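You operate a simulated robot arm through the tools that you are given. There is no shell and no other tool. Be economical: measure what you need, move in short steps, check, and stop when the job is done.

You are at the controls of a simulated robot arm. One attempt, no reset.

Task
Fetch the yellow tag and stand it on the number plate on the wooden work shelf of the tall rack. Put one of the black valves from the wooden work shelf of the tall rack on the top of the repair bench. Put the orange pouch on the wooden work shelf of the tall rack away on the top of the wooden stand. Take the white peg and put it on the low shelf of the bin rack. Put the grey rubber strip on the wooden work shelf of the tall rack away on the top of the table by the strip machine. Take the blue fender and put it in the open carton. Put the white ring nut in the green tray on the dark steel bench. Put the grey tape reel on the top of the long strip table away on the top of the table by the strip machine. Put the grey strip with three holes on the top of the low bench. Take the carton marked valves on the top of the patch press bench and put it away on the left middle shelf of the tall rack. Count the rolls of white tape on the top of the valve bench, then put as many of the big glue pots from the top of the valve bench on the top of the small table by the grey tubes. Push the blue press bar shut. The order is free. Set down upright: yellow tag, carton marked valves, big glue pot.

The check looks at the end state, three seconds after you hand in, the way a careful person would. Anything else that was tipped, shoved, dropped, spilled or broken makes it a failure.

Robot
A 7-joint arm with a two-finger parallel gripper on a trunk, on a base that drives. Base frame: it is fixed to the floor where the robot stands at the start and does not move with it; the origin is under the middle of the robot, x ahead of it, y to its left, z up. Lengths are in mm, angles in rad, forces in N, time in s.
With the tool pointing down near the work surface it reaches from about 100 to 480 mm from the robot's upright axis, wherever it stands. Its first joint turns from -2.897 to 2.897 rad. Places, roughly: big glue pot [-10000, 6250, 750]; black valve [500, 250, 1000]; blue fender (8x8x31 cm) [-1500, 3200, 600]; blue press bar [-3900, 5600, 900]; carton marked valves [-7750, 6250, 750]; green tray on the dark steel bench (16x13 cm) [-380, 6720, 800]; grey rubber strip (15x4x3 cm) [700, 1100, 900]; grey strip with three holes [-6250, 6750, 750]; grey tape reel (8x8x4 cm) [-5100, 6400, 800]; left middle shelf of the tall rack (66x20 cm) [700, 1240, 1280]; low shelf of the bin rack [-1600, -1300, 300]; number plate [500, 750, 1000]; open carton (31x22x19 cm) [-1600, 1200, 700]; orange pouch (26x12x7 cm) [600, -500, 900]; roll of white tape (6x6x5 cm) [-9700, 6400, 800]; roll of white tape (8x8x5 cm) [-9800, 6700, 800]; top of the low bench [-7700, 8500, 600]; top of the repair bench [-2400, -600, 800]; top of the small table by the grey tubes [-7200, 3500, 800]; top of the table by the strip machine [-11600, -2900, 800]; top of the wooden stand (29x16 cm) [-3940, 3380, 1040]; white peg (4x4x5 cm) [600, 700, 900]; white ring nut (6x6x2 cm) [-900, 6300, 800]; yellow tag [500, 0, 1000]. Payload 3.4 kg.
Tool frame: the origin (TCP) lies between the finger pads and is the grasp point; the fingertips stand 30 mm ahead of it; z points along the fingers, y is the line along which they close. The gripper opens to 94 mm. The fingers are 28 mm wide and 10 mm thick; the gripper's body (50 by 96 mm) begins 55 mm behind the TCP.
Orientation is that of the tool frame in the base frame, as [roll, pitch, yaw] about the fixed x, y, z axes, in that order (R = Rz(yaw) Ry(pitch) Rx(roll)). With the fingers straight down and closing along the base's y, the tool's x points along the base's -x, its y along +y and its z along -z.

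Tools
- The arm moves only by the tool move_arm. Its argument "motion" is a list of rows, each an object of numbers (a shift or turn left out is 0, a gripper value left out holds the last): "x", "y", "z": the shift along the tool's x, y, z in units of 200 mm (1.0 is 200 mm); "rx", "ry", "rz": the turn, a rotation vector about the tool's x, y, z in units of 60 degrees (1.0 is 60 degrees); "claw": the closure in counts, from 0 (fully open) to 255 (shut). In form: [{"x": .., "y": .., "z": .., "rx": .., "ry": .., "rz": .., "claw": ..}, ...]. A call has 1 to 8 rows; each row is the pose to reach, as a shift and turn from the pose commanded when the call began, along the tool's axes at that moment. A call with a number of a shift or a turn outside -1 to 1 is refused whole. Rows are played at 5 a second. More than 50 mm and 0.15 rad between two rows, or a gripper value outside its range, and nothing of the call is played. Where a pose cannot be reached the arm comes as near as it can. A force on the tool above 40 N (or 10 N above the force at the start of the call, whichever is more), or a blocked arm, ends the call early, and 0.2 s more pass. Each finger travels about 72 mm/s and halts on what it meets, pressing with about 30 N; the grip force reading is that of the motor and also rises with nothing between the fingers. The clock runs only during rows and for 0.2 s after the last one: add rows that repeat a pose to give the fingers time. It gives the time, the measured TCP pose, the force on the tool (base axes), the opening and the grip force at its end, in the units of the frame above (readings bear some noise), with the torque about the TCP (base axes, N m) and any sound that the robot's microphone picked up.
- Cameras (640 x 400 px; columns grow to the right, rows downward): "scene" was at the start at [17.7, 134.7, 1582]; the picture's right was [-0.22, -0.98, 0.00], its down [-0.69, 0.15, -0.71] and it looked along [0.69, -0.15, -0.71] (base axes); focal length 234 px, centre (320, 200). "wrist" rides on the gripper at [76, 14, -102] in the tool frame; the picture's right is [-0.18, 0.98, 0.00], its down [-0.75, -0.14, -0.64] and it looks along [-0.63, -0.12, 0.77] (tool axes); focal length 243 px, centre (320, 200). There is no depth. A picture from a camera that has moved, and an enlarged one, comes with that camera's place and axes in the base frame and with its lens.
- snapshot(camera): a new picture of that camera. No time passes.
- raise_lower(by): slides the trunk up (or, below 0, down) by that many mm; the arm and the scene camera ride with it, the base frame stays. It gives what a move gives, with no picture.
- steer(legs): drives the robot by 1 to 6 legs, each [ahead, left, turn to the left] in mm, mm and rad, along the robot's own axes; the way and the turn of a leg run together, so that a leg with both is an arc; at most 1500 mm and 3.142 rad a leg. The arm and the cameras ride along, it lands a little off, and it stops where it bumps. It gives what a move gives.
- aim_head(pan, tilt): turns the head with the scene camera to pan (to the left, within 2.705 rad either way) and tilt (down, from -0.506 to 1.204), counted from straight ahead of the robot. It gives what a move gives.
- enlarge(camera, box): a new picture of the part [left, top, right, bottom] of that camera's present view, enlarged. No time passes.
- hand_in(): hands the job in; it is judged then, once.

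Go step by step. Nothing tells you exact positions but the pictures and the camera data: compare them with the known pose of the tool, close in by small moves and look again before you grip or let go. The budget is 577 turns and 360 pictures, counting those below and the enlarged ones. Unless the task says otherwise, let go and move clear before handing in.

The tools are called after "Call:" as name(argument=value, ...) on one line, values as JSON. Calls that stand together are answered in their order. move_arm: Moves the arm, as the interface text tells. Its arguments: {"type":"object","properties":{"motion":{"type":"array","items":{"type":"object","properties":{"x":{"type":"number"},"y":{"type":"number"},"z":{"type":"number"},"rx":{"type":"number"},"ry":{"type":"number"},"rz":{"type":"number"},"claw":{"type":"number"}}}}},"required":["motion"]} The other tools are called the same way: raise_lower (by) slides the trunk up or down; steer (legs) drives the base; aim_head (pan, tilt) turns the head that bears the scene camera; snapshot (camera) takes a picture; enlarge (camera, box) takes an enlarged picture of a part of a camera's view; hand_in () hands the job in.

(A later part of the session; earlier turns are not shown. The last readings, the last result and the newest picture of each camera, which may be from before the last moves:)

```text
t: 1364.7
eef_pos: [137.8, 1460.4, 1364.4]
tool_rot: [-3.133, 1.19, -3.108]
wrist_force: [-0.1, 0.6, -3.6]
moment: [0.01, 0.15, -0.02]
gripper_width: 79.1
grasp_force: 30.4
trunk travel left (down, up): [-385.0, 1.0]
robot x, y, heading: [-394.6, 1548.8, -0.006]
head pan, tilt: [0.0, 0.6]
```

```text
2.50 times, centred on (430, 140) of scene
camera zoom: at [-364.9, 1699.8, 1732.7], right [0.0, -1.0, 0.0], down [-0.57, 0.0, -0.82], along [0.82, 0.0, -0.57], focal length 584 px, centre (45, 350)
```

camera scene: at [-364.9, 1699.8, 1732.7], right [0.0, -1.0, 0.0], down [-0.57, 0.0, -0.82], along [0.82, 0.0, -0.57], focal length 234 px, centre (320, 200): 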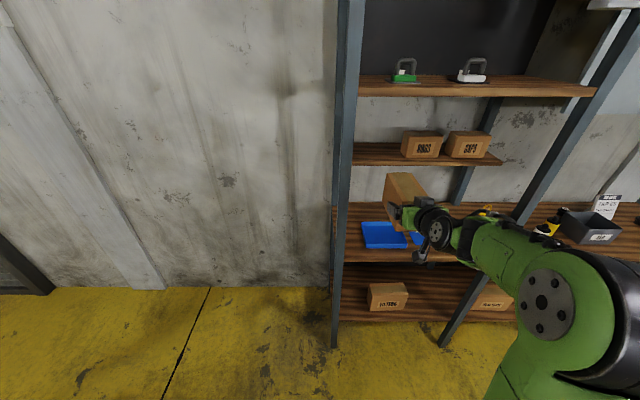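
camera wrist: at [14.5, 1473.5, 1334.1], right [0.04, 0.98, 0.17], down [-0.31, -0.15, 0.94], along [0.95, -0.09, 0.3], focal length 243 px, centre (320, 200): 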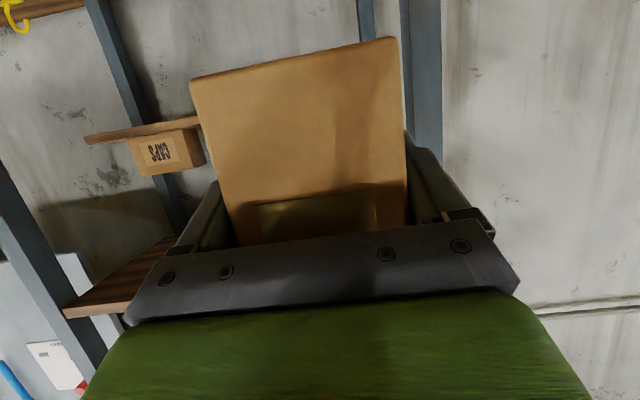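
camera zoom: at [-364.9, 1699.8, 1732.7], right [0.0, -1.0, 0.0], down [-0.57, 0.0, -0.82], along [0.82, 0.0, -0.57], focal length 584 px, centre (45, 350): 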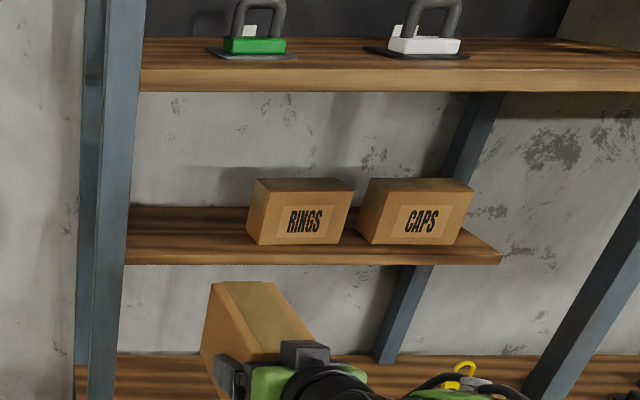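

Call:
move_arm(motion=[{"x": -0.14, "z": -0.055, "y": -0.03}])

Call:
steer(legs=[[300, 0, 0]])

Call:
snapshot(camera="scene")

Call:
snapshot(camera="wrist")

```text
t: 1365.1
eef_pos: [136.8, 1456.6, 1398.2]
tool_rot: [-3.13, 1.188, -3.106]
wrist_force: [0.0, -0.3, -3.9]
moment: [-0.02, 0.17, 0.01]
gripper_width: 79.1
grasp_force: 29.7
trunk travel left (down, up): [-385.0, 1.0]
robot x, y, heading: [-389.4, 1544.7, -0.004]
head pan, tilt: [0.0, 0.6]
```

```text
t: 1367.1
eef_pos: [430.6, 1453.0, 1396.2]
tool_rot: [-3.131, 1.189, -3.116]
wrist_force: [0.6, -1.3, -3.6]
moment: [0.0, 0.13, -0.02]
gripper_width: 79.4
grasp_force: 30.0
trunk travel left (down, up): [-385.0, 1.0]
robot x, y, heading: [-103.6, 1549.0, -0.012]
head pan, tilt: [0.0, 0.6]
```

```text
82 pictures are left
camera scene: at [-70.7, 1698.4, 1732.7], right [-0.01, -1.0, 0.0], down [-0.57, 0.0, -0.82], along [0.82, -0.01, -0.57], focal length 234 px, centre (320, 200)
```

scene: 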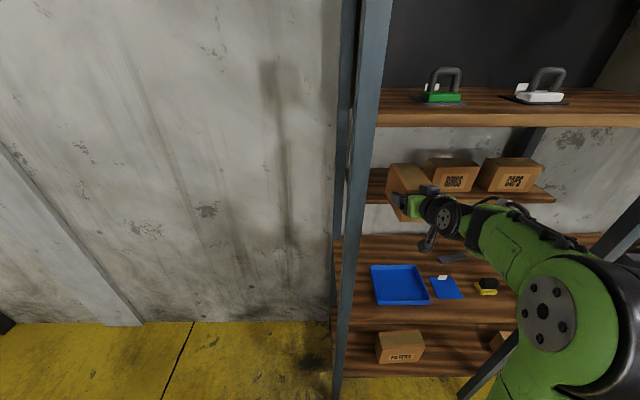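

```text
81 pictures are left
camera wrist: at [307.9, 1464.5, 1365.8], right [0.05, 0.98, 0.17], down [-0.31, -0.14, 0.94], along [0.95, -0.1, 0.3], focal length 243 px, centre (320, 200)
```

wrist: 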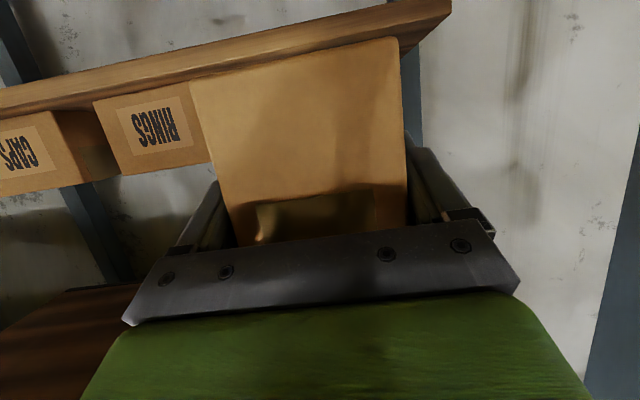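

Call:
steer(legs=[[185, 0, 0.01]])

Call:
snapshot(camera="scene")

Call:
snapshot(camera="wrist")

```text
t: 1368.6
eef_pos: [612.7, 1455.7, 1398.4]
tool_rot: [-3.13, 1.186, -3.107]
wrist_force: [1.6, 1.1, -3.0]
moment: [-0.03, 0.17, 0.0]
gripper_width: 79.2
grasp_force: 29.9
trunk travel left (down, up): [-385.0, 1.0]
robot x, y, heading: [79.6, 1544.4, 0.0]
head pan, tilt: [0.0, 0.6]
```

```text
80 pictures are left
camera scene: at [109.2, 1697.8, 1732.7], right [0.0, -1.0, 0.0], down [-0.57, 0.0, -0.82], along [0.82, 0.0, -0.57], focal length 234 px, centre (320, 200)
```

scene: 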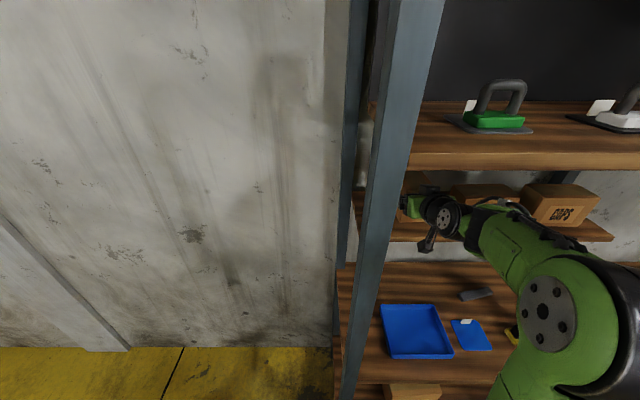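

```text
79 pictures are left
camera wrist: at [489.6, 1466.9, 1365.8], right [0.04, 0.98, 0.17], down [-0.31, -0.15, 0.94], along [0.95, -0.09, 0.3], focal length 243 px, centre (320, 200)
```

wrist: 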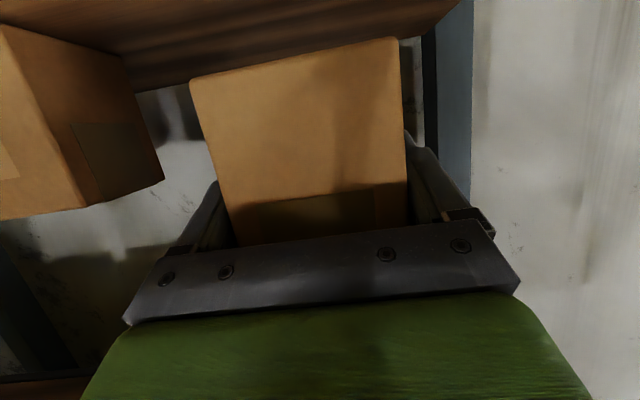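

Call:
move_arm(motion=[{"x": -0.056, "z": 0.139}, {"x": 0.06, "z": 0.185}, {"x": 0.11, "z": 0.205}, {"x": 0.15, "z": 0.222}, {"x": 0.17, "z": 0.23}])

Call:
snapshot(camera="wrist")

```text
t: 1369.8
eef_pos: [641.8, 1455.4, 1347.0]
tool_rot: [-3.131, 1.187, -3.106]
wrist_force: [-0.2, 0.3, -3.2]
moment: [0.0, 0.15, 0.01]
gripper_width: 79.1
grasp_force: 29.5
trunk travel left (down, up): [-385.0, 1.0]
robot x, y, heading: [80.9, 1546.4, 0.002]
head pan, tilt: [0.0, 0.6]
```

```text
78 pictures are left
camera wrist: at [519.0, 1467.5, 1316.6], right [0.04, 0.98, 0.17], down [-0.31, -0.15, 0.94], along [0.95, -0.09, 0.3], focal length 243 px, centre (320, 200)
```

wrist: 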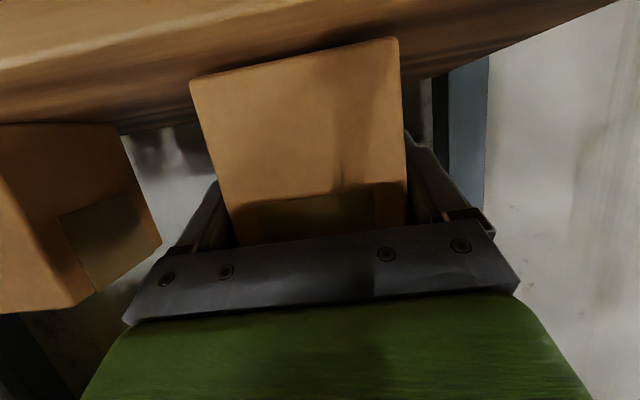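

Call:
move_arm(motion=[{"x": 0.019, "z": 0.0075}, {"x": 0.033, "z": 0.013}, {"x": 0.047, "z": 0.019}, {"x": 0.06, "z": 0.024}, {"x": 0.074, "z": 0.03}, {"x": 0.088, "z": 0.035}, {"x": 0.1, "z": 0.04}, {"x": 0.115, "z": 0.046}])

Call:
snapshot(camera="wrist")

```text
t: 1371.6
eef_pos: [639.1, 1454.6, 1327.5]
tool_rot: [-3.125, 1.199, -3.101]
wrist_force: [1.9, -2.2, 31.3]
moment: [0.35, 0.54, 0.25]
gripper_width: 79.0
grasp_force: 29.6
trunk travel left (down, up): [-385.0, 1.0]
robot x, y, heading: [80.5, 1541.6, 0.002]
head pan, tilt: [0.0, 0.6]
```

```text
77 pictures are left
camera wrist: at [516.9, 1467.2, 1296.1], right [0.04, 0.99, 0.17], down [-0.32, -0.14, 0.94], along [0.95, -0.09, 0.31], focal length 243 px, centre (320, 200)
```

wrist: 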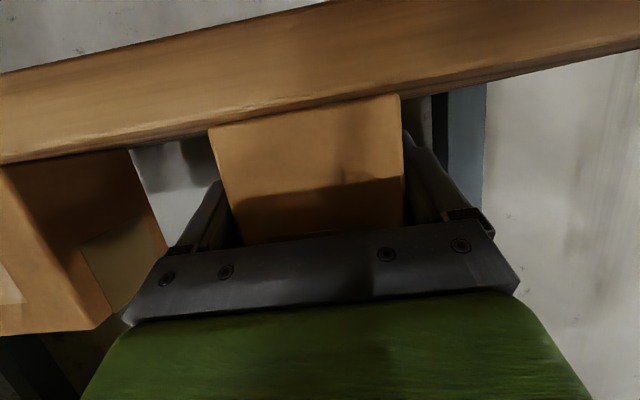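

Carton rests on the shelf. Release and pull straight back.

Call:
move_arm(motion=[{"x": -0.012, "z": -0.005}, {"x": -0.012, "z": -0.005, "claw": 30}, {"x": -0.012, "z": -0.005, "claw": 0}, {"x": -0.012, "z": -0.005, "claw": 0}])

Call:
move_arm(motion=[{"x": 0.04, "z": -0.15}, {"x": 0.07, "z": -0.3}])

Call:
snapshot(camera="wrist")

```text
t: 1372.6
eef_pos: [641.3, 1454.5, 1325.2]
tool_rot: [-3.131, 1.187, -3.109]
wrist_force: [0.2, 0.2, 0.7]
moment: [-0.02, -0.04, 0.02]
gripper_width: 94.2
grasp_force: 0.1
trunk travel left (down, up): [-385.0, 1.0]
robot x, y, heading: [83.2, 1543.2, -0.0]
head pan, tilt: [0.0, 0.6]
```

```text
t: 1373.2
eef_pos: [578.4, 1454.2, 1338.1]
tool_rot: [-3.131, 1.188, -3.105]
wrist_force: [-0.2, 0.3, -0.4]
moment: [-0.03, 0.01, -0.01]
gripper_width: 94.1
grasp_force: 0.0
trunk travel left (down, up): [-385.0, 1.0]
robot x, y, heading: [81.2, 1546.0, -0.004]
head pan, tilt: [0.0, 0.6]
```

```text
76 pictures are left
camera wrist: at [455.3, 1466.3, 1306.2], right [0.04, 0.98, 0.17], down [-0.31, -0.15, 0.94], along [0.95, -0.09, 0.3], focal length 243 px, centre (320, 200)
```

wrist: 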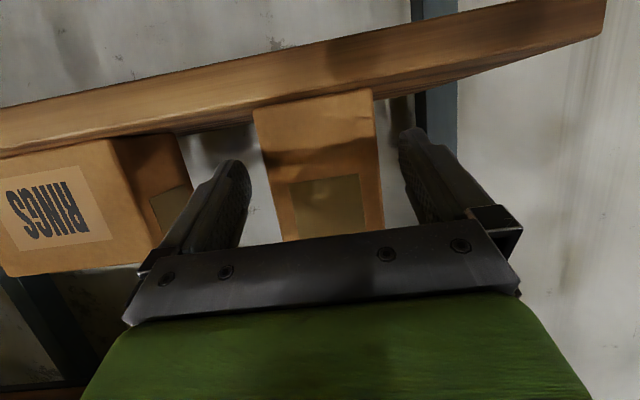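

Call:
steer(legs=[[-350, 0, 0]])

Call:
snapshot(camera="scene")

```text
t: 1375.4
eef_pos: [235.9, 1454.4, 1338.5]
tool_rot: [-3.132, 1.188, -3.106]
wrist_force: [0.6, 0.1, 0.1]
moment: [0.0, 0.02, -0.02]
gripper_width: 93.9
grasp_force: 0.1
trunk travel left (down, up): [-385.0, 1.0]
robot x, y, heading: [-263.3, 1546.0, 0.005]
head pan, tilt: [0.0, 0.6]
```

```text
75 pictures are left
camera scene: at [-236.1, 1698.0, 1732.7], right [0.0, -1.0, 0.0], down [-0.56, 0.0, -0.83], along [0.83, 0.0, -0.56], focal length 234 px, centre (320, 200)
```

scene: 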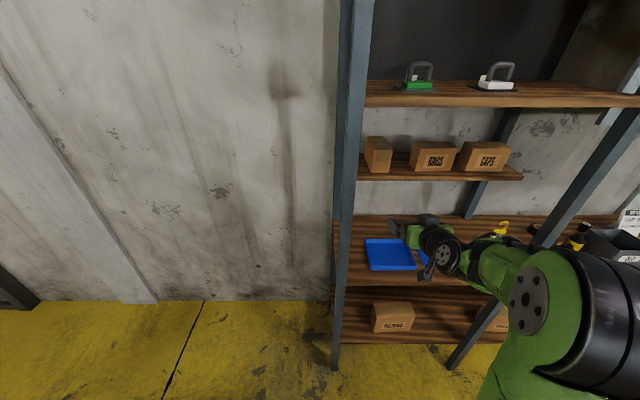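

Carton is in place. Last item: the grey rubber strip near (657,1088). I bring the tool back to vertical and turn it to close across the strip.

Call:
move_arm(motion=[{"ry": 0.14}, {"ry": 0.28}, {"ry": 0.42}, {"ry": 0.56}, {"ry": 0.7}, {"ry": 0.84}, {"ry": 0.98}])

Call:
move_arm(motion=[{"ry": 0.14, "z": 0.15}, {"ry": 0.16, "z": 0.35}, {"ry": 0.16, "z": 0.55}, {"ry": 0.16, "z": 0.75}])

Call:
move_arm(motion=[{"rz": 0.14}, {"rz": 0.28}, {"rz": 0.42}, {"rz": 0.56}, {"rz": 0.7}, {"rz": 0.84}, {"rz": 0.98}])

Call:
move_arm(motion=[{"rz": 0.14}, {"rz": 0.28}, {"rz": 0.37}])

```text
t: 1377.0
eef_pos: [237.5, 1453.0, 1335.8]
tool_rot: [-3.138, 0.158, -3.116]
wrist_force: [0.8, -0.1, 0.0]
moment: [-0.01, 0.02, 0.01]
gripper_width: 94.0
grasp_force: 0.1
trunk travel left (down, up): [-385.0, 1.0]
robot x, y, heading: [-265.3, 1546.6, 0.0]
head pan, tilt: [0.0, 0.6]
```

```text
t: 1378.0
eef_pos: [262.3, 1452.7, 1189.6]
tool_rot: [-3.138, -0.007, -3.114]
wrist_force: [1.1, -0.1, -0.7]
moment: [0.0, 0.0, 0.0]
gripper_width: 93.8
grasp_force: 0.1
trunk travel left (down, up): [-385.0, 1.0]
robot x, y, heading: [-263.3, 1543.0, -0.002]
head pan, tilt: [0.0, 0.6]
```

```text
t: 1379.6
eef_pos: [258.5, 1453.6, 1190.5]
tool_rot: [-3.135, 0.001, 2.138]
wrist_force: [0.7, -0.1, 0.3]
moment: [0.01, -0.03, 0.0]
gripper_width: 94.2
grasp_force: 0.1
trunk travel left (down, up): [-385.0, 1.0]
robot x, y, heading: [-264.3, 1543.7, -0.0]
head pan, tilt: [0.0, 0.6]
```

```text
t: 1380.4
eef_pos: [259.6, 1452.9, 1188.9]
tool_rot: [-3.135, 0.002, 1.75]
wrist_force: [-0.3, 0.3, -0.3]
moment: [-0.01, -0.02, -0.03]
gripper_width: 94.1
grasp_force: 0.1
trunk travel left (down, up): [-385.0, 1.0]
robot x, y, heading: [-263.5, 1547.8, 0.004]
head pan, tilt: [0.0, 0.6]
```

Call:
aim_head(pan=-0.5, tilt=0.8)

Call:
snapshot(camera="scene")

```text
t: 1381.3
eef_pos: [258.8, 1453.3, 1189.4]
tool_rot: [-3.136, 0.003, 1.753]
wrist_force: [0.2, 0.6, 0.9]
moment: [0.01, -0.01, -0.02]
gripper_width: 94.0
grasp_force: 0.0
trunk travel left (down, up): [-385.0, 1.0]
robot x, y, heading: [-265.5, 1545.2, -0.002]
head pan, tilt: [-0.499, 0.799]
```

```text
74 pictures are left
camera scene: at [-253.1, 1659.5, 1715.9], right [-0.48, -0.88, 0.0], down [-0.63, 0.34, -0.7], along [0.61, -0.33, -0.72], focal length 234 px, centre (320, 200)
```

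scene: 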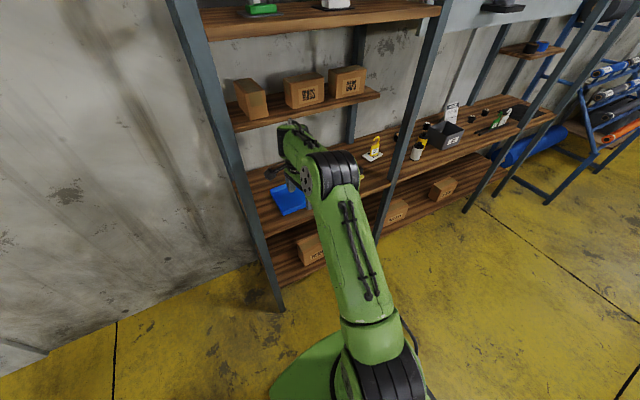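

Call:
steer(legs=[[0, -350, 0]])

Call:
raise_lower(by=-110)

Call:
aim_head(pan=0.0, tilt=0.8)

Call:
snapshot(camera="scene")

Call:
snapshot(camera="wrist")

```text
t: 1383.6
eef_pos: [256.4, 1097.2, 1188.9]
tool_rot: [-3.134, 0.001, 1.745]
wrist_force: [-0.8, 0.3, -1.0]
moment: [-0.01, 0.01, -0.02]
gripper_width: 94.0
grasp_force: 0.1
trunk travel left (down, up): [-385.0, 1.0]
robot x, y, heading: [-262.7, 1197.8, -0.005]
head pan, tilt: [-0.499, 0.799]
```

```text
t: 1385.0
eef_pos: [257.2, 1098.8, 1078.1]
tool_rot: [-3.136, 0.006, 1.746]
wrist_force: [0.7, 0.7, 0.1]
moment: [0.0, 0.0, -0.01]
gripper_width: 93.6
grasp_force: 0.0
trunk travel left (down, up): [-275.0, 111.0]
robot x, y, heading: [-260.8, 1190.7, -0.011]
head pan, tilt: [-0.499, 0.799]
```

```text
t: 1386.0
eef_pos: [255.9, 1098.5, 1078.9]
tool_rot: [-3.135, 0.0, 1.746]
wrist_force: [-0.1, -0.5, 0.1]
moment: [0.0, 0.03, 0.0]
gripper_width: 93.9
grasp_force: 0.1
trunk travel left (down, up): [-275.0, 111.0]
robot x, y, heading: [-261.6, 1195.7, -0.01]
head pan, tilt: [0.0, 0.799]
```

```text
73 pictures are left
camera scene: at [-243.7, 1345.6, 1605.7], right [-0.01, -1.0, 0.0], down [-0.72, 0.01, -0.7], along [0.7, -0.01, -0.72], focal length 234 px, centre (320, 200)
```

scene: 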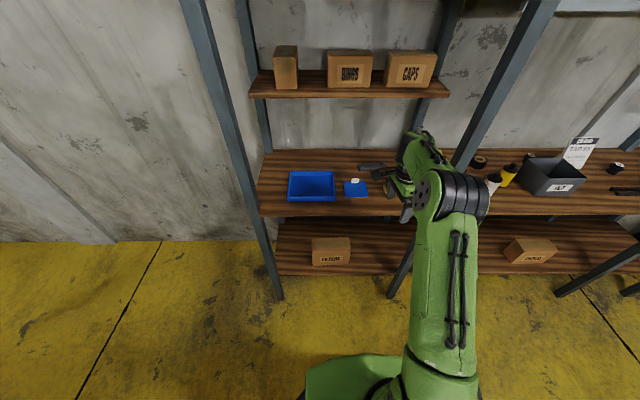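

```text
72 pictures are left
camera wrist: at [259.1, 1177.2, 1182.0], right [1.0, -0.01, -0.01], down [0.0, -0.76, 0.64], along [-0.01, -0.64, -0.76], focal length 243 px, centre (320, 200)
```

wrist: 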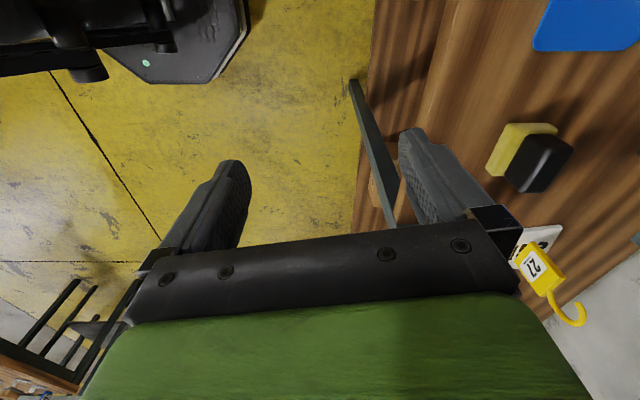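

Call:
move_arm(motion=[{"z": 0.2}, {"z": 0.4}, {"z": 0.585}])

Call:
steer(legs=[[300, 0, 0.01]])

Call:
snapshot(camera="wrist")

Call:
snapshot(camera="scene")

```text
t: 1386.8
eef_pos: [253.7, 1095.5, 962.3]
tool_rot: [-3.134, 0.002, 1.747]
wrist_force: [0.4, -0.8, 0.0]
moment: [0.02, 0.02, 0.01]
gripper_width: 93.8
grasp_force: 0.1
trunk travel left (down, up): [-275.0, 111.0]
robot x, y, heading: [-263.7, 1195.7, -0.006]
head pan, tilt: [0.0, 0.799]
```

```text
t: 1388.8
eef_pos: [551.8, 1098.6, 961.5]
tool_rot: [-3.135, 0.003, 1.754]
wrist_force: [0.4, 0.5, -0.6]
moment: [-0.02, -0.01, -0.03]
gripper_width: 94.1
grasp_force: 0.2
trunk travel left (down, up): [-275.0, 111.0]
robot x, y, heading: [31.5, 1192.3, 0.002]
head pan, tilt: [0.0, 0.799]
```

```text
71 pictures are left
camera wrist: at [552.4, 1177.1, 1065.0], right [1.0, 0.0, -0.01], down [0.0, -0.76, 0.64], along [-0.01, -0.64, -0.76], focal length 243 px, centre (320, 200)
```

wrist: 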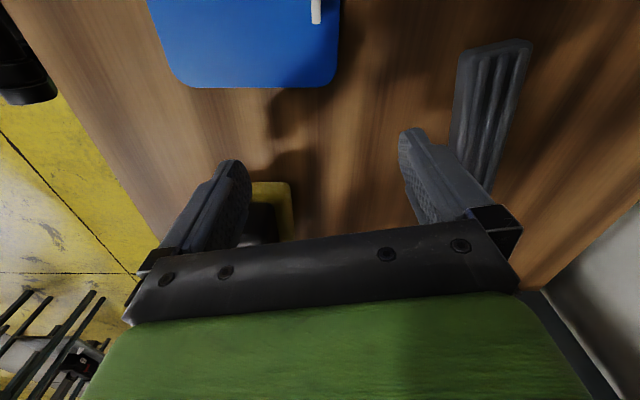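

```text
70 pictures are left
camera scene: at [51.6, 1344.6, 1605.7], right [0.0, -1.0, 0.0], down [-0.72, 0.0, -0.7], along [0.7, 0.0, -0.72], focal length 234 px, centre (320, 200)
```

scene: 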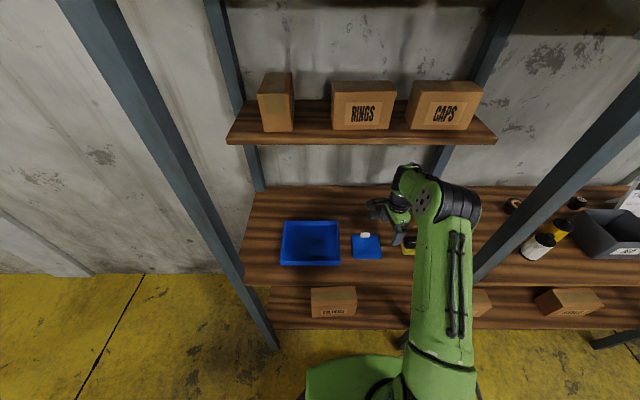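

Call:
move_arm(motion=[{"z": -0.07}])

Call:
steer(legs=[[80, 0, 0]])

Call:
snapshot(camera="wrist")

Call:
snapshot(camera="scene")

```text
t: 1389.2
eef_pos: [550.2, 1098.5, 975.7]
tool_rot: [-3.137, 0.004, 1.753]
wrist_force: [0.5, -0.4, -0.4]
moment: [-0.01, 0.03, 0.03]
gripper_width: 94.2
grasp_force: 0.1
trunk travel left (down, up): [-275.0, 111.0]
robot x, y, heading: [29.8, 1188.9, -0.003]
head pan, tilt: [0.0, 0.799]
```

```text
t: 1390.2
eef_pos: [624.9, 1099.7, 968.6]
tool_rot: [-3.123, -0.003, 1.754]
wrist_force: [-0.3, -0.6, -0.9]
moment: [0.02, 0.02, 0.0]
gripper_width: 94.1
grasp_force: 0.0
trunk travel left (down, up): [-275.0, 111.0]
robot x, y, heading: [109.5, 1190.1, 0.001]
head pan, tilt: [0.0, 0.799]
```

```text
69 pictures are left
camera wrist: at [628.0, 1178.0, 1072.3], right [1.0, 0.0, -0.02], down [0.01, -0.77, 0.64], along [-0.02, -0.64, -0.77], focal length 243 px, centre (320, 200)
```

wrist: 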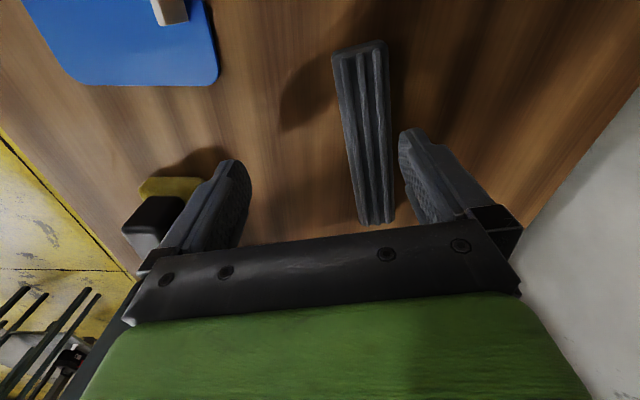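

```text
68 pictures are left
camera scene: at [128.6, 1344.6, 1605.2], right [0.0, -1.0, 0.0], down [-0.72, 0.0, -0.7], along [0.7, 0.0, -0.72], focal length 234 px, centre (320, 200)
```

scene: 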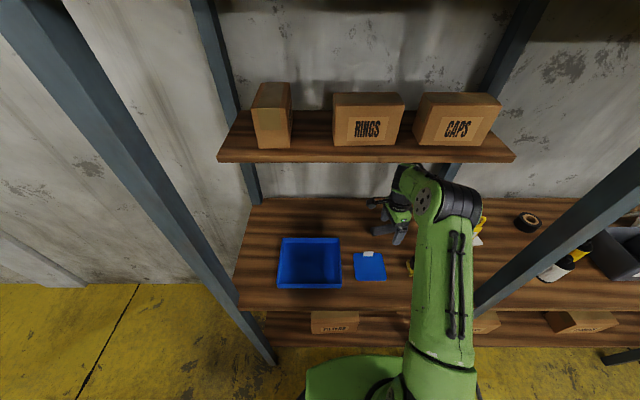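

The wrist brushes the shelf above, but the strip already lies between the fingers. I lower now, then centre.

Call:
move_arm(motion=[{"z": 0.1}, {"z": 0.14, "y": 0.02}, {"z": 0.17, "y": 0.06}, {"z": 0.19, "y": 0.1}])

Call:
snapshot(camera="wrist")

```text
t: 1390.9
eef_pos: [636.9, 1102.6, 947.9]
tool_rot: [3.134, 0.003, 1.762]
wrist_force: [5.5, 3.6, 8.8]
moment: [0.03, -0.56, 0.21]
gripper_width: 94.1
grasp_force: 0.0
trunk travel left (down, up): [-275.0, 111.0]
robot x, y, heading: [109.2, 1188.8, 0.002]
head pan, tilt: [0.0, 0.799]
stopped in row 3: the force on the tool passed its limit at 43 N (the readings are from after the stop); the commanded pose is now the measured one
```

```text
67 pictures are left
camera wrist: at [636.5, 1182.4, 1050.6], right [1.0, 0.01, 0.01], down [0.0, -0.77, 0.64], along [0.01, -0.64, -0.77], focal length 243 px, centre (320, 200)
```

wrist: 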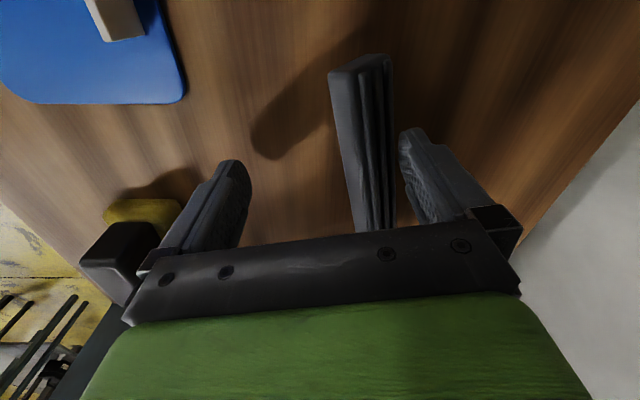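

Call:
move_arm(motion=[{"z": -0.07}, {"z": -0.1}])

Call:
snapshot(camera="wrist")

```text
t: 1391.5
eef_pos: [631.2, 1099.6, 965.9]
tool_rot: [3.141, 0.003, 1.756]
wrist_force: [0.8, -0.2, 0.9]
moment: [0.0, -0.02, -0.04]
gripper_width: 94.0
grasp_force: 0.0
trunk travel left (down, up): [-275.0, 111.0]
robot x, y, heading: [109.1, 1191.3, 0.001]
head pan, tilt: [0.0, 0.799]
```

```text
66 pictures are left
camera wrist: at [632.8, 1180.2, 1069.6], right [1.0, 0.0, 0.0], down [0.0, -0.76, 0.64], along [0.0, -0.64, -0.76], focal length 243 px, centre (320, 200)
```

wrist: 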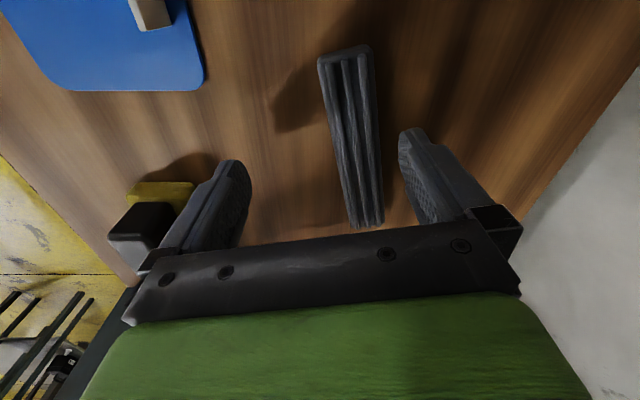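

Call:
move_arm(motion=[{"z": 0.01, "y": 0.05}, {"z": 0.01, "y": 0.1}, {"z": 0.01, "y": 0.12}])

Call:
snapshot(camera="wrist")

```text
t: 1392.3
eef_pos: [657.2, 1106.2, 962.4]
tool_rot: [-3.141, 0.004, 1.756]
wrist_force: [0.2, -0.1, -0.2]
moment: [-0.01, 0.01, 0.0]
gripper_width: 93.6
grasp_force: 0.1
trunk travel left (down, up): [-275.0, 111.0]
robot x, y, heading: [106.6, 1193.2, 0.004]
head pan, tilt: [0.0, 0.799]
```

```text
65 pictures are left
camera wrist: at [657.8, 1185.5, 1066.7], right [1.0, 0.0, 0.0], down [0.0, -0.76, 0.65], along [0.0, -0.65, -0.76], focal length 243 px, centre (320, 200)
```

wrist: 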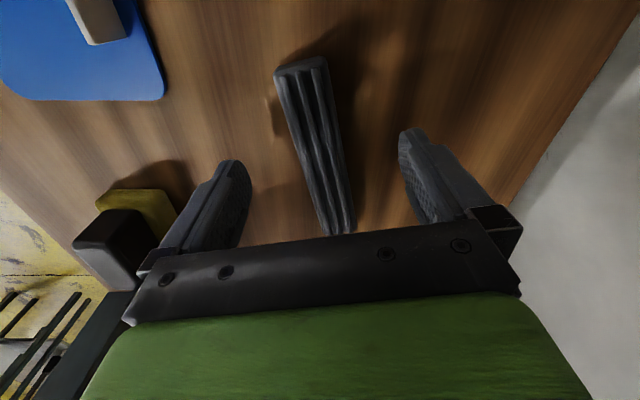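

Call:
move_arm(motion=[{"z": 0.08}, {"z": 0.12}, {"z": 0.14}, {"z": 0.14, "claw": 255}, {"z": 0.14, "claw": 255}, {"z": 0.14, "claw": 255}, {"z": 0.14, "claw": 255}])

Call:
snapshot(camera="wrist")

```text
t: 1393.9
eef_pos: [657.8, 1106.6, 936.9]
tool_rot: [3.139, 0.003, 1.757]
wrist_force: [-0.4, -0.2, 0.8]
moment: [-0.02, -0.01, 0.06]
gripper_width: 31.4
grasp_force: 30.1
trunk travel left (down, up): [-275.0, 111.0]
robot x, y, heading: [106.4, 1194.5, 0.003]
head pan, tilt: [0.0, 0.799]
```

```text
64 pictures are left
camera wrist: at [658.3, 1185.3, 1040.4], right [1.0, 0.0, 0.0], down [0.0, -0.76, 0.64], along [0.0, -0.64, -0.76], focal length 243 px, centre (320, 200)
```

wrist: 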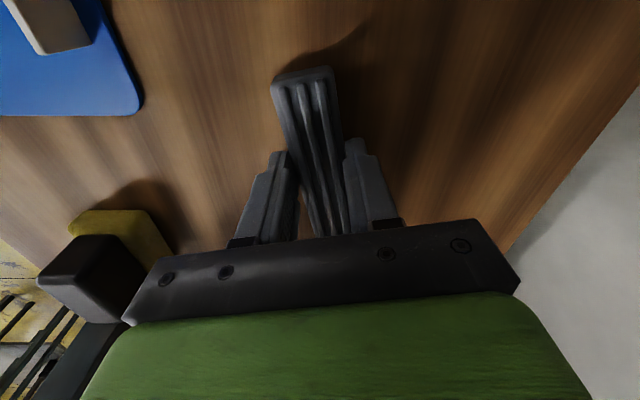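

Gripped. Lift slightly, draw back to x≈590, then lift fully and retreat.

Call:
move_arm(motion=[{"z": -0.06}, {"z": -0.12}, {"z": -0.12, "y": -0.1}, {"z": -0.12, "y": -0.2}, {"z": -0.12, "y": -0.34}, {"z": -0.3, "y": -0.36}, {"z": -0.5, "y": -0.38}, {"z": -0.7, "y": -0.4}])

Call:
snapshot(camera="wrist")

```text
t: 1395.9
eef_pos: [535.1, 1099.4, 1035.4]
tool_rot: [-2.986, -0.058, 1.766]
wrist_force: [0.8, 0.8, -1.3]
moment: [0.01, -0.04, -0.02]
gripper_width: 31.4
grasp_force: 30.4
trunk travel left (down, up): [-275.0, 111.0]
robot x, y, heading: [109.0, 1191.8, -0.004]
head pan, tilt: [0.0, 0.799]
stopped in row 8: the arm was blocked; the commanded pose is now the measured one
```

```text
63 pictures are left
camera wrist: at [551.5, 1175.4, 1139.2], right [0.99, 0.02, -0.16], down [0.11, -0.78, 0.61], along [-0.12, -0.62, -0.77], focal length 243 px, centre (320, 200)
```

wrist: 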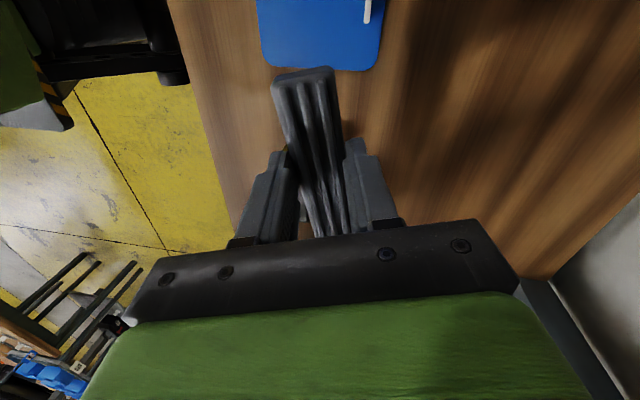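

Call:
steer(legs=[[-120, 0, 0]])

Call:
snapshot(camera="scene")

Call:
snapshot(camera="wrist")

```text
t: 1397.2
eef_pos: [413.5, 1101.3, 1038.9]
tool_rot: [-3.0, -0.053, 1.77]
wrist_force: [0.0, 0.1, -0.9]
moment: [0.03, -0.02, 0.02]
gripper_width: 31.3
grasp_force: 29.7
trunk travel left (down, up): [-275.0, 111.0]
robot x, y, heading: [-9.5, 1194.1, 0.001]
head pan, tilt: [0.0, 0.799]
```

```text
62 pictures are left
camera scene: at [5.1, 1344.6, 1605.7], right [0.0, -1.0, 0.0], down [-0.72, 0.0, -0.7], along [0.7, 0.0, -0.72], focal length 234 px, centre (320, 200)
```

scene: 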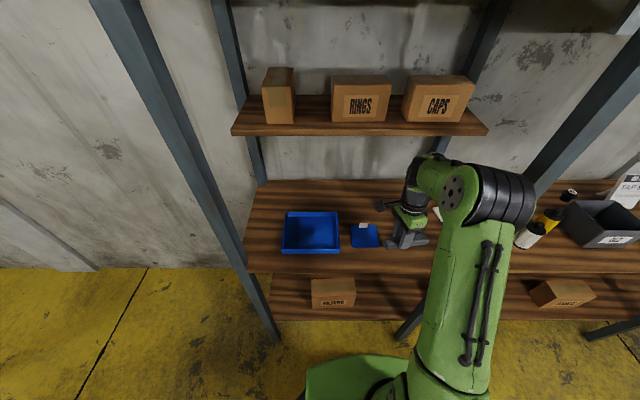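

```text
61 pictures are left
camera wrist: at [429.0, 1177.1, 1142.3], right [0.99, 0.02, -0.15], down [0.11, -0.78, 0.62], along [-0.1, -0.62, -0.77], focal length 243 px, centre (320, 200)
```

wrist: 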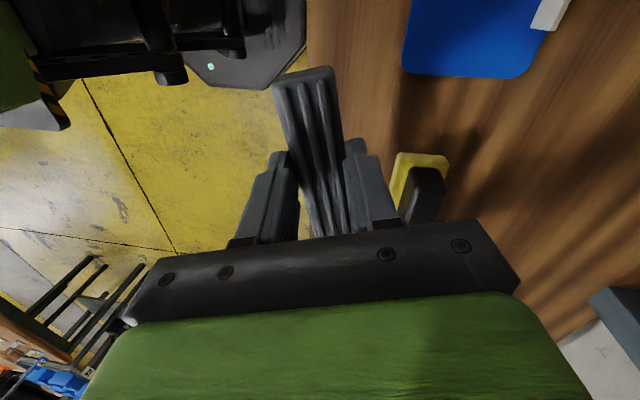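

Everything on the shelves is still in place and the strip is held. I level the tool and carry the strip west along the main corridor (y≈2450) to the strip machine table.

Call:
move_arm(motion=[{"rx": -0.07, "ry": -0.025, "z": -0.1}, {"rx": -0.14, "ry": -0.05, "z": -0.2}, {"rx": -0.14, "ry": -0.05, "z": -0.35}])

Call:
steer(legs=[[-490, 0, 0], [0, 1260, 0], [0, 0, 3.14], [1490, 0, 0], [1490, 0, 0]])

Call:
aim_head(pan=0.0, tilt=0.35)

Call:
snapshot(camera="scene")

```text
t: 1398.0
eef_pos: [424.3, 1098.1, 1105.9]
tool_rot: [3.137, 0.0, 1.771]
wrist_force: [-0.1, -0.2, -0.8]
moment: [0.03, 0.01, 0.03]
gripper_width: 31.3
grasp_force: 29.8
trunk travel left (down, up): [-275.0, 111.0]
robot x, y, heading: [-12.8, 1190.3, -0.001]
head pan, tilt: [0.0, 0.799]
```

```text
t: 1428.3
eef_pos: [-3961.1, 2338.2, 1105.6]
tool_rot: [3.138, 0.001, -1.268]
wrist_force: [-0.7, -0.7, -1.1]
moment: [-0.03, -0.01, -0.04]
gripper_width: 31.5
grasp_force: 29.9
trunk travel left (down, up): [-275.0, 111.0]
robot x, y, heading: [-3512.8, 2288.7, -3.042]
head pan, tilt: [0.0, 0.799]
```

```text
t: 1429.2
eef_pos: [-3960.6, 2339.0, 1106.0]
tool_rot: [3.138, -0.001, -1.267]
wrist_force: [0.6, 1.6, -0.6]
moment: [0.0, -0.03, 0.0]
gripper_width: 31.4
grasp_force: 30.2
trunk travel left (down, up): [-275.0, 111.0]
robot x, y, heading: [-3512.3, 2289.6, -3.036]
head pan, tilt: [0.0, 0.351]
```

```text
60 pictures are left
camera scene: at [-3535.9, 2134.8, 1645.3], right [-0.1, 0.99, 0.0], down [0.34, 0.03, -0.94], along [-0.93, -0.09, -0.34], focal length 234 px, centre (320, 200)
```

scene: 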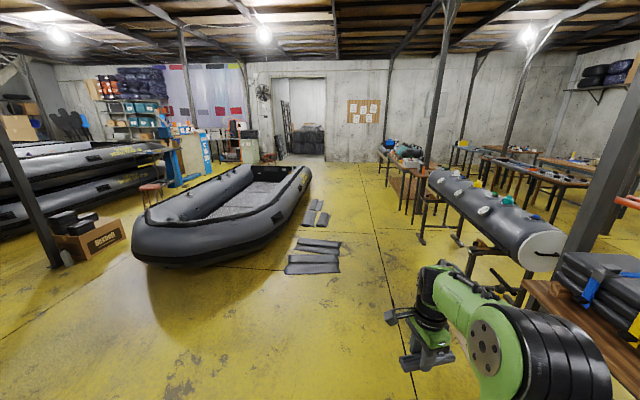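

Call:
steer(legs=[[0, 0, -0.105], [1400, -240, 0], [1490, 0, 0]])

Call:
steer(legs=[[0, 0, 0]])

```text
t: 1443.6
eef_pos: [-6808.6, 2618.2, 1106.3]
tool_rot: [3.14, 0.0, -1.358]
wrist_force: [-0.4, -0.6, -1.5]
moment: [-0.02, -0.03, -0.02]
gripper_width: 31.3
grasp_force: 29.9
trunk travel left (down, up): [-275.0, 111.0]
robot x, y, heading: [-6368.8, 2529.5, -3.131]
head pan, tilt: [0.0, 0.351]
```

```text
t: 1444.3
eef_pos: [-6807.4, 2618.1, 1105.7]
tool_rot: [3.138, 0.0, -1.359]
wrist_force: [-1.0, -0.3, -0.9]
moment: [-0.02, 0.02, 0.01]
gripper_width: 31.2
grasp_force: 30.1
trunk travel left (down, up): [-275.0, 111.0]
robot x, y, heading: [-6372.5, 2528.7, -3.131]
head pan, tilt: [0.0, 0.351]
```

Call:
steer(legs=[[1400, 0, -0.01], [1400, 0, 0], [1050, 0, 0]])

Call:
aim_head(pan=0.9, tilt=0.5)

Call:
snapshot(camera="scene")

```text
t: 1463.1
eef_pos: [-10710.8, 2588.5, 1107.3]
tool_rot: [3.14, 0.001, -1.354]
wrist_force: [-0.6, 0.9, -1.3]
moment: [0.0, 0.02, 0.04]
gripper_width: 31.3
grasp_force: 29.4
trunk travel left (down, up): [-275.0, 111.0]
robot x, y, heading: [-10268.7, 2498.0, -3.13]
head pan, tilt: [0.0, 0.351]
```

```text
t: 1464.3
eef_pos: [-10710.6, 2590.1, 1105.1]
tool_rot: [3.139, 0.001, -1.355]
wrist_force: [0.0, -0.6, -0.5]
moment: [-0.05, -0.01, 0.01]
gripper_width: 31.2
grasp_force: 30.1
trunk travel left (down, up): [-275.0, 111.0]
robot x, y, heading: [-10274.1, 2499.7, -3.128]
head pan, tilt: [0.901, 0.499]
```

```text
59 pictures are left
camera scene: at [-10266.7, 2277.9, 1631.7], right [-0.79, 0.61, 0.0], down [0.29, 0.38, -0.88], along [-0.54, -0.7, -0.48], focal length 234 px, centre (320, 200)
```

scene: 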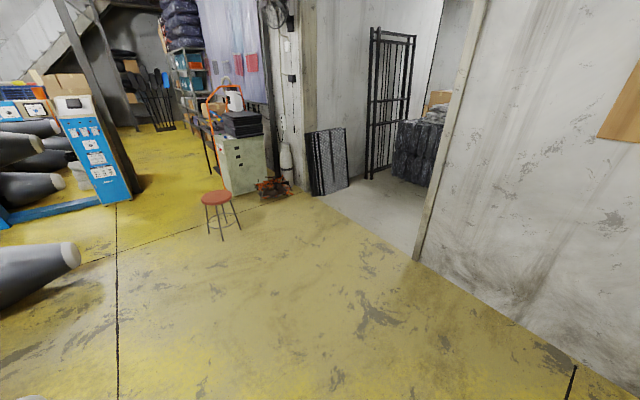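

Call:
steer(legs=[[0, 0, 1.558], [1350, 50, 0], [1350, 0, 0], [1350, 0, 0]])

Call:
steer(legs=[[0, 0, 0]])

```text
t: 1480.3
eef_pos: [-10425.3, -559.8, 1104.7]
tool_rot: [-3.141, -0.002, 0.149]
wrist_force: [-0.6, -0.6, -1.2]
moment: [0.06, -0.05, 0.0]
gripper_width: 31.2
grasp_force: 30.0
trunk travel left (down, up): [-275.0, 111.0]
robot x, y, heading: [-10304.7, -127.3, -1.627]
head pan, tilt: [0.901, 0.499]
stopped in leg 3: the robot was blocked; the commanded pose is now the measured one
```

```text
t: 1481.0
eef_pos: [-10426.3, -554.9, 1106.0]
tool_rot: [3.14, 0.001, 0.149]
wrist_force: [0.0, 0.8, -1.1]
moment: [-0.01, -0.03, -0.01]
gripper_width: 31.4
grasp_force: 30.4
trunk travel left (down, up): [-275.0, 111.0]
robot x, y, heading: [-10305.7, -119.8, -1.617]
head pan, tilt: [0.901, 0.499]
```

The stool was touched again due to heading drift. Back off and check it.

Call:
steer(legs=[[-60, 0, 0], [0, 110, 0.05]])

Call:
aim_head(pan=-0.9, tilt=0.9)

Call:
snapshot(camera="scene")

```text
t: 1482.8
eef_pos: [-10288.2, -502.3, 1106.7]
tool_rot: [3.138, 0.0, 0.197]
wrist_force: [1.1, -0.8, -0.4]
moment: [-0.04, 0.04, 0.01]
gripper_width: 31.2
grasp_force: 30.2
trunk travel left (down, up): [-275.0, 111.0]
robot x, y, heading: [-10196.0, -67.8, -1.573]
head pan, tilt: [0.901, 0.499]
```

```text
t: 1484.6
eef_pos: [-10290.2, -502.0, 1106.8]
tool_rot: [3.137, 0.0, 0.201]
wrist_force: [0.0, 0.3, -1.4]
moment: [0.03, -0.03, -0.01]
gripper_width: 31.2
grasp_force: 30.2
trunk travel left (down, up): [-275.0, 111.0]
robot x, y, heading: [-10197.0, -63.8, -1.575]
head pan, tilt: [-0.901, 0.901]
```

```text
58 pictures are left
camera scene: at [-10104.1, -52.9, 1597.8], right [-0.62, 0.79, 0.0], down [0.62, 0.49, -0.62], along [-0.49, -0.38, -0.78], focal length 234 px, centre (320, 200)
```

scene: 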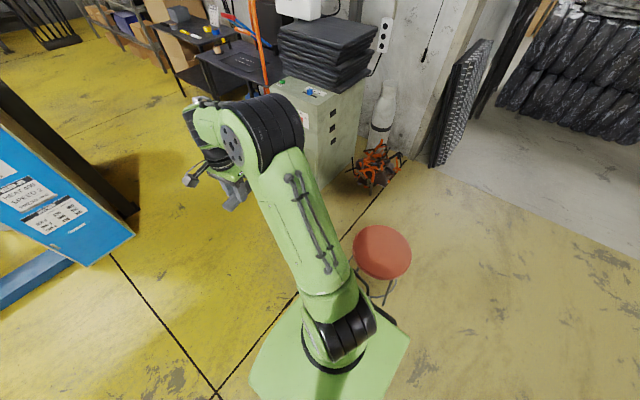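

Stool unchanged at (-10740,-132). Continue south in controlled steps.

Call:
steer(legs=[[800, 0, 0], [700, -60, 0]])

Call:
steer(legs=[[500, -260, 0], [900, 0, 0]])

Call:
aim_head(pan=0.2, tilt=0.7)

Call:
snapshot(camera="scene")

```text
t: 1492.4
eef_pos: [-10351.9, -2022.5, 1106.5]
tool_rot: [3.139, 0.0, 0.203]
wrist_force: [-0.3, 0.5, -1.2]
moment: [0.02, -0.05, -0.02]
gripper_width: 31.1
grasp_force: 29.9
trunk travel left (down, up): [-275.0, 111.0]
robot x, y, heading: [-10254.7, -1583.5, -1.568]
head pan, tilt: [-0.901, 0.901]
```

```text
t: 1500.1
eef_pos: [-10611.3, -3439.3, 1106.4]
tool_rot: [3.139, -0.001, 0.197]
wrist_force: [-0.5, -0.5, -1.1]
moment: [-0.01, -0.03, 0.05]
gripper_width: 31.5
grasp_force: 30.1
trunk travel left (down, up): [-275.0, 111.0]
robot x, y, heading: [-10515.3, -3003.6, -1.576]
head pan, tilt: [-0.901, 0.901]
```

```text
t: 1501.4
eef_pos: [-10610.8, -3439.4, 1105.0]
tool_rot: [3.139, 0.001, 0.198]
wrist_force: [0.9, -0.1, -0.7]
moment: [-0.02, -0.01, 0.0]
gripper_width: 31.3
grasp_force: 30.1
trunk travel left (down, up): [-275.0, 111.0]
robot x, y, heading: [-10514.6, -3000.1, -1.574]
head pan, tilt: [0.201, 0.7]
```

```text
57 pictures are left
camera scene: at [-10348.6, -3026.2, 1613.9], right [-0.98, -0.19, 0.0], down [-0.12, 0.63, -0.76], along [0.15, -0.75, -0.64], focal length 234 px, centre (320, 200)
```

scene: 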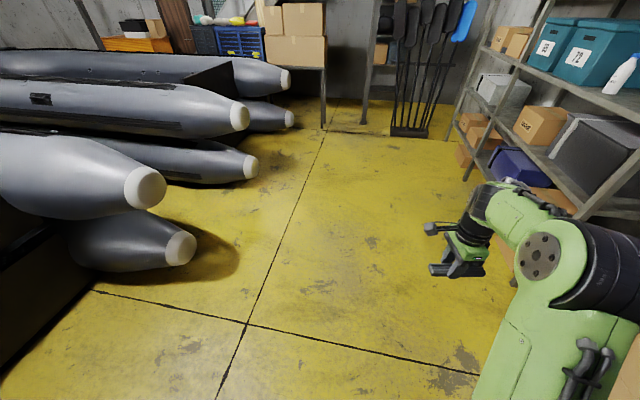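

Call:
steer(legs=[[0, 0, -1.568], [300, 40, 0]])

Call:
steer(legs=[[225, 0, 0]])

Call:
snapshot(camera="wrist")

Call:
aim_head(pan=0.0, tilt=0.8)

Call:
snapshot(camera="scene")

```text
t: 1507.2
eef_pos: [-11238.2, -2940.7, 1106.3]
tool_rot: [3.14, -0.001, -1.38]
wrist_force: [-0.5, 0.7, -0.4]
moment: [-0.02, 0.0, 0.02]
gripper_width: 31.3
grasp_force: 29.4
trunk travel left (down, up): [-275.0, 111.0]
robot x, y, heading: [-10800.5, -3039.1, 3.134]
head pan, tilt: [0.201, 0.7]
```

```text
t: 1509.0
eef_pos: [-11469.9, -2940.2, 1105.2]
tool_rot: [3.139, -0.001, -1.375]
wrist_force: [-0.5, 0.0, -1.6]
moment: [-0.04, -0.03, -0.02]
gripper_width: 31.2
grasp_force: 29.6
trunk travel left (down, up): [-275.0, 111.0]
robot x, y, heading: [-11035.0, -3035.5, 3.135]
head pan, tilt: [0.201, 0.7]
```

```text
56 pictures are left
camera wrist: at [-11467.4, -3016.5, 1209.5], right [-1.0, -0.01, 0.0], down [-0.01, 0.77, 0.64], along [-0.01, 0.64, -0.77], focal length 243 px, centre (320, 200)
```

wrist: 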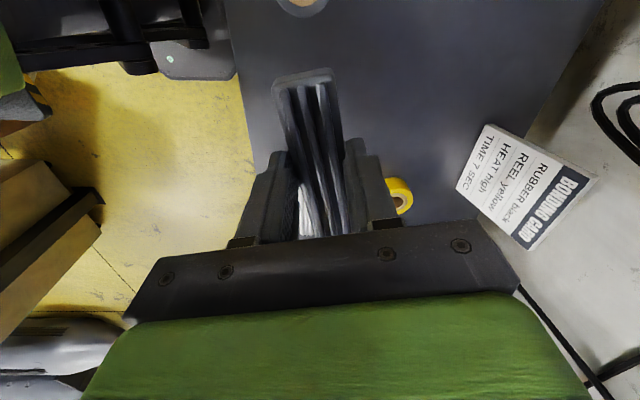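

```text
t: 1509.7
eef_pos: [-11467.8, -2939.4, 1106.1]
tool_rot: [3.138, 0.0, -1.376]
wrist_force: [0.3, 0.1, -1.4]
moment: [-0.01, -0.01, 0.02]
gripper_width: 31.1
grasp_force: 29.8
trunk travel left (down, up): [-275.0, 111.0]
robot x, y, heading: [-11033.1, -3038.2, 3.136]
head pan, tilt: [0.0, 0.799]
```

```text
55 pictures are left
camera scene: at [-11055.5, -3188.9, 1605.7], right [0.01, 1.0, 0.0], down [0.72, 0.0, -0.7], along [-0.7, 0.0, -0.72], focal length 234 px, centre (320, 200)
```

scene: 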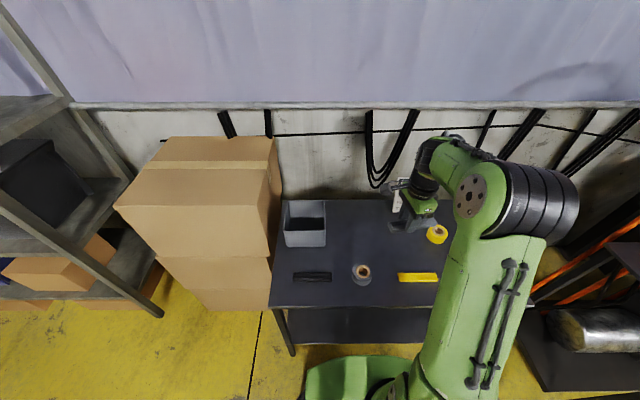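

Call:
steer(legs=[[30, 0, 0]])

Call:
move_arm(motion=[{"x": 0.02, "y": 0.12}, {"x": 0.05, "y": 0.24}, {"x": 0.05, "y": 0.24, "z": 0.2}, {"x": 0.05, "y": 0.24, "z": 0.4}, {"x": 0.05, "y": 0.24, "z": 0.6}, {"x": 0.05, "y": 0.24, "z": 0.8}, {"x": 0.05, "y": 0.24, "z": 1.0}])

Call:
snapshot(camera="wrist")

Call:
enlarge(camera="scene", box=[260, 180, 480, 320])

```text
t: 1510.5
eef_pos: [-11498.7, -2940.8, 1106.8]
tool_rot: [3.14, 0.001, -1.372]
wrist_force: [0.7, -0.2, -0.3]
moment: [-0.01, -0.04, -0.01]
gripper_width: 31.5
grasp_force: 29.9
trunk travel left (down, up): [-275.0, 111.0]
robot x, y, heading: [-11061.3, -3036.9, 3.138]
head pan, tilt: [0.0, 0.799]
```

```text
t: 1512.1
eef_pos: [-11546.3, -2961.1, 904.3]
tool_rot: [3.139, -0.001, -1.376]
wrist_force: [-0.5, -0.6, -0.9]
moment: [-0.06, 0.01, 0.01]
gripper_width: 31.0
grasp_force: 30.4
trunk travel left (down, up): [-275.0, 111.0]
robot x, y, heading: [-11062.4, -3035.9, 3.14]
head pan, tilt: [0.0, 0.799]
```

```text
54 pictures are left
camera wrist: at [-11543.9, -3037.6, 1007.9], right [-1.0, -0.01, 0.0], down [-0.01, 0.77, 0.64], along [-0.01, 0.64, -0.77], focal length 243 px, centre (320, 200)
```

wrist: 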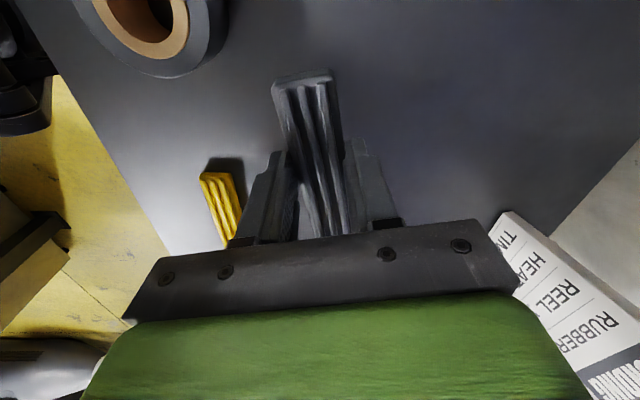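

```text
2.86 times, centred on (370, 250) of scene
camera zoom: at [-11086.4, -3188.2, 1605.7], right [0.01, 1.0, 0.0], down [0.72, 0.0, -0.7], along [-0.7, 0.0, -0.72], focal length 668 px, centre (177, 57)
```

zoom: 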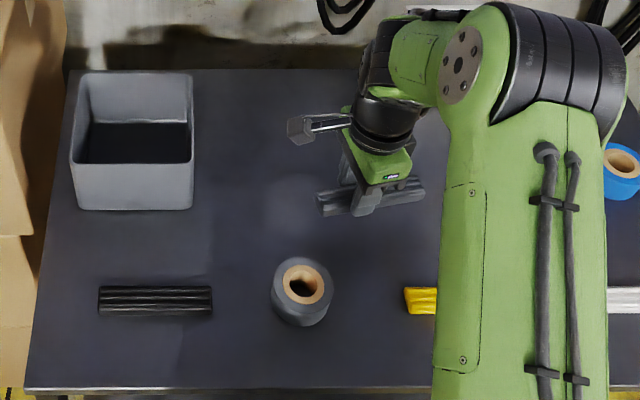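

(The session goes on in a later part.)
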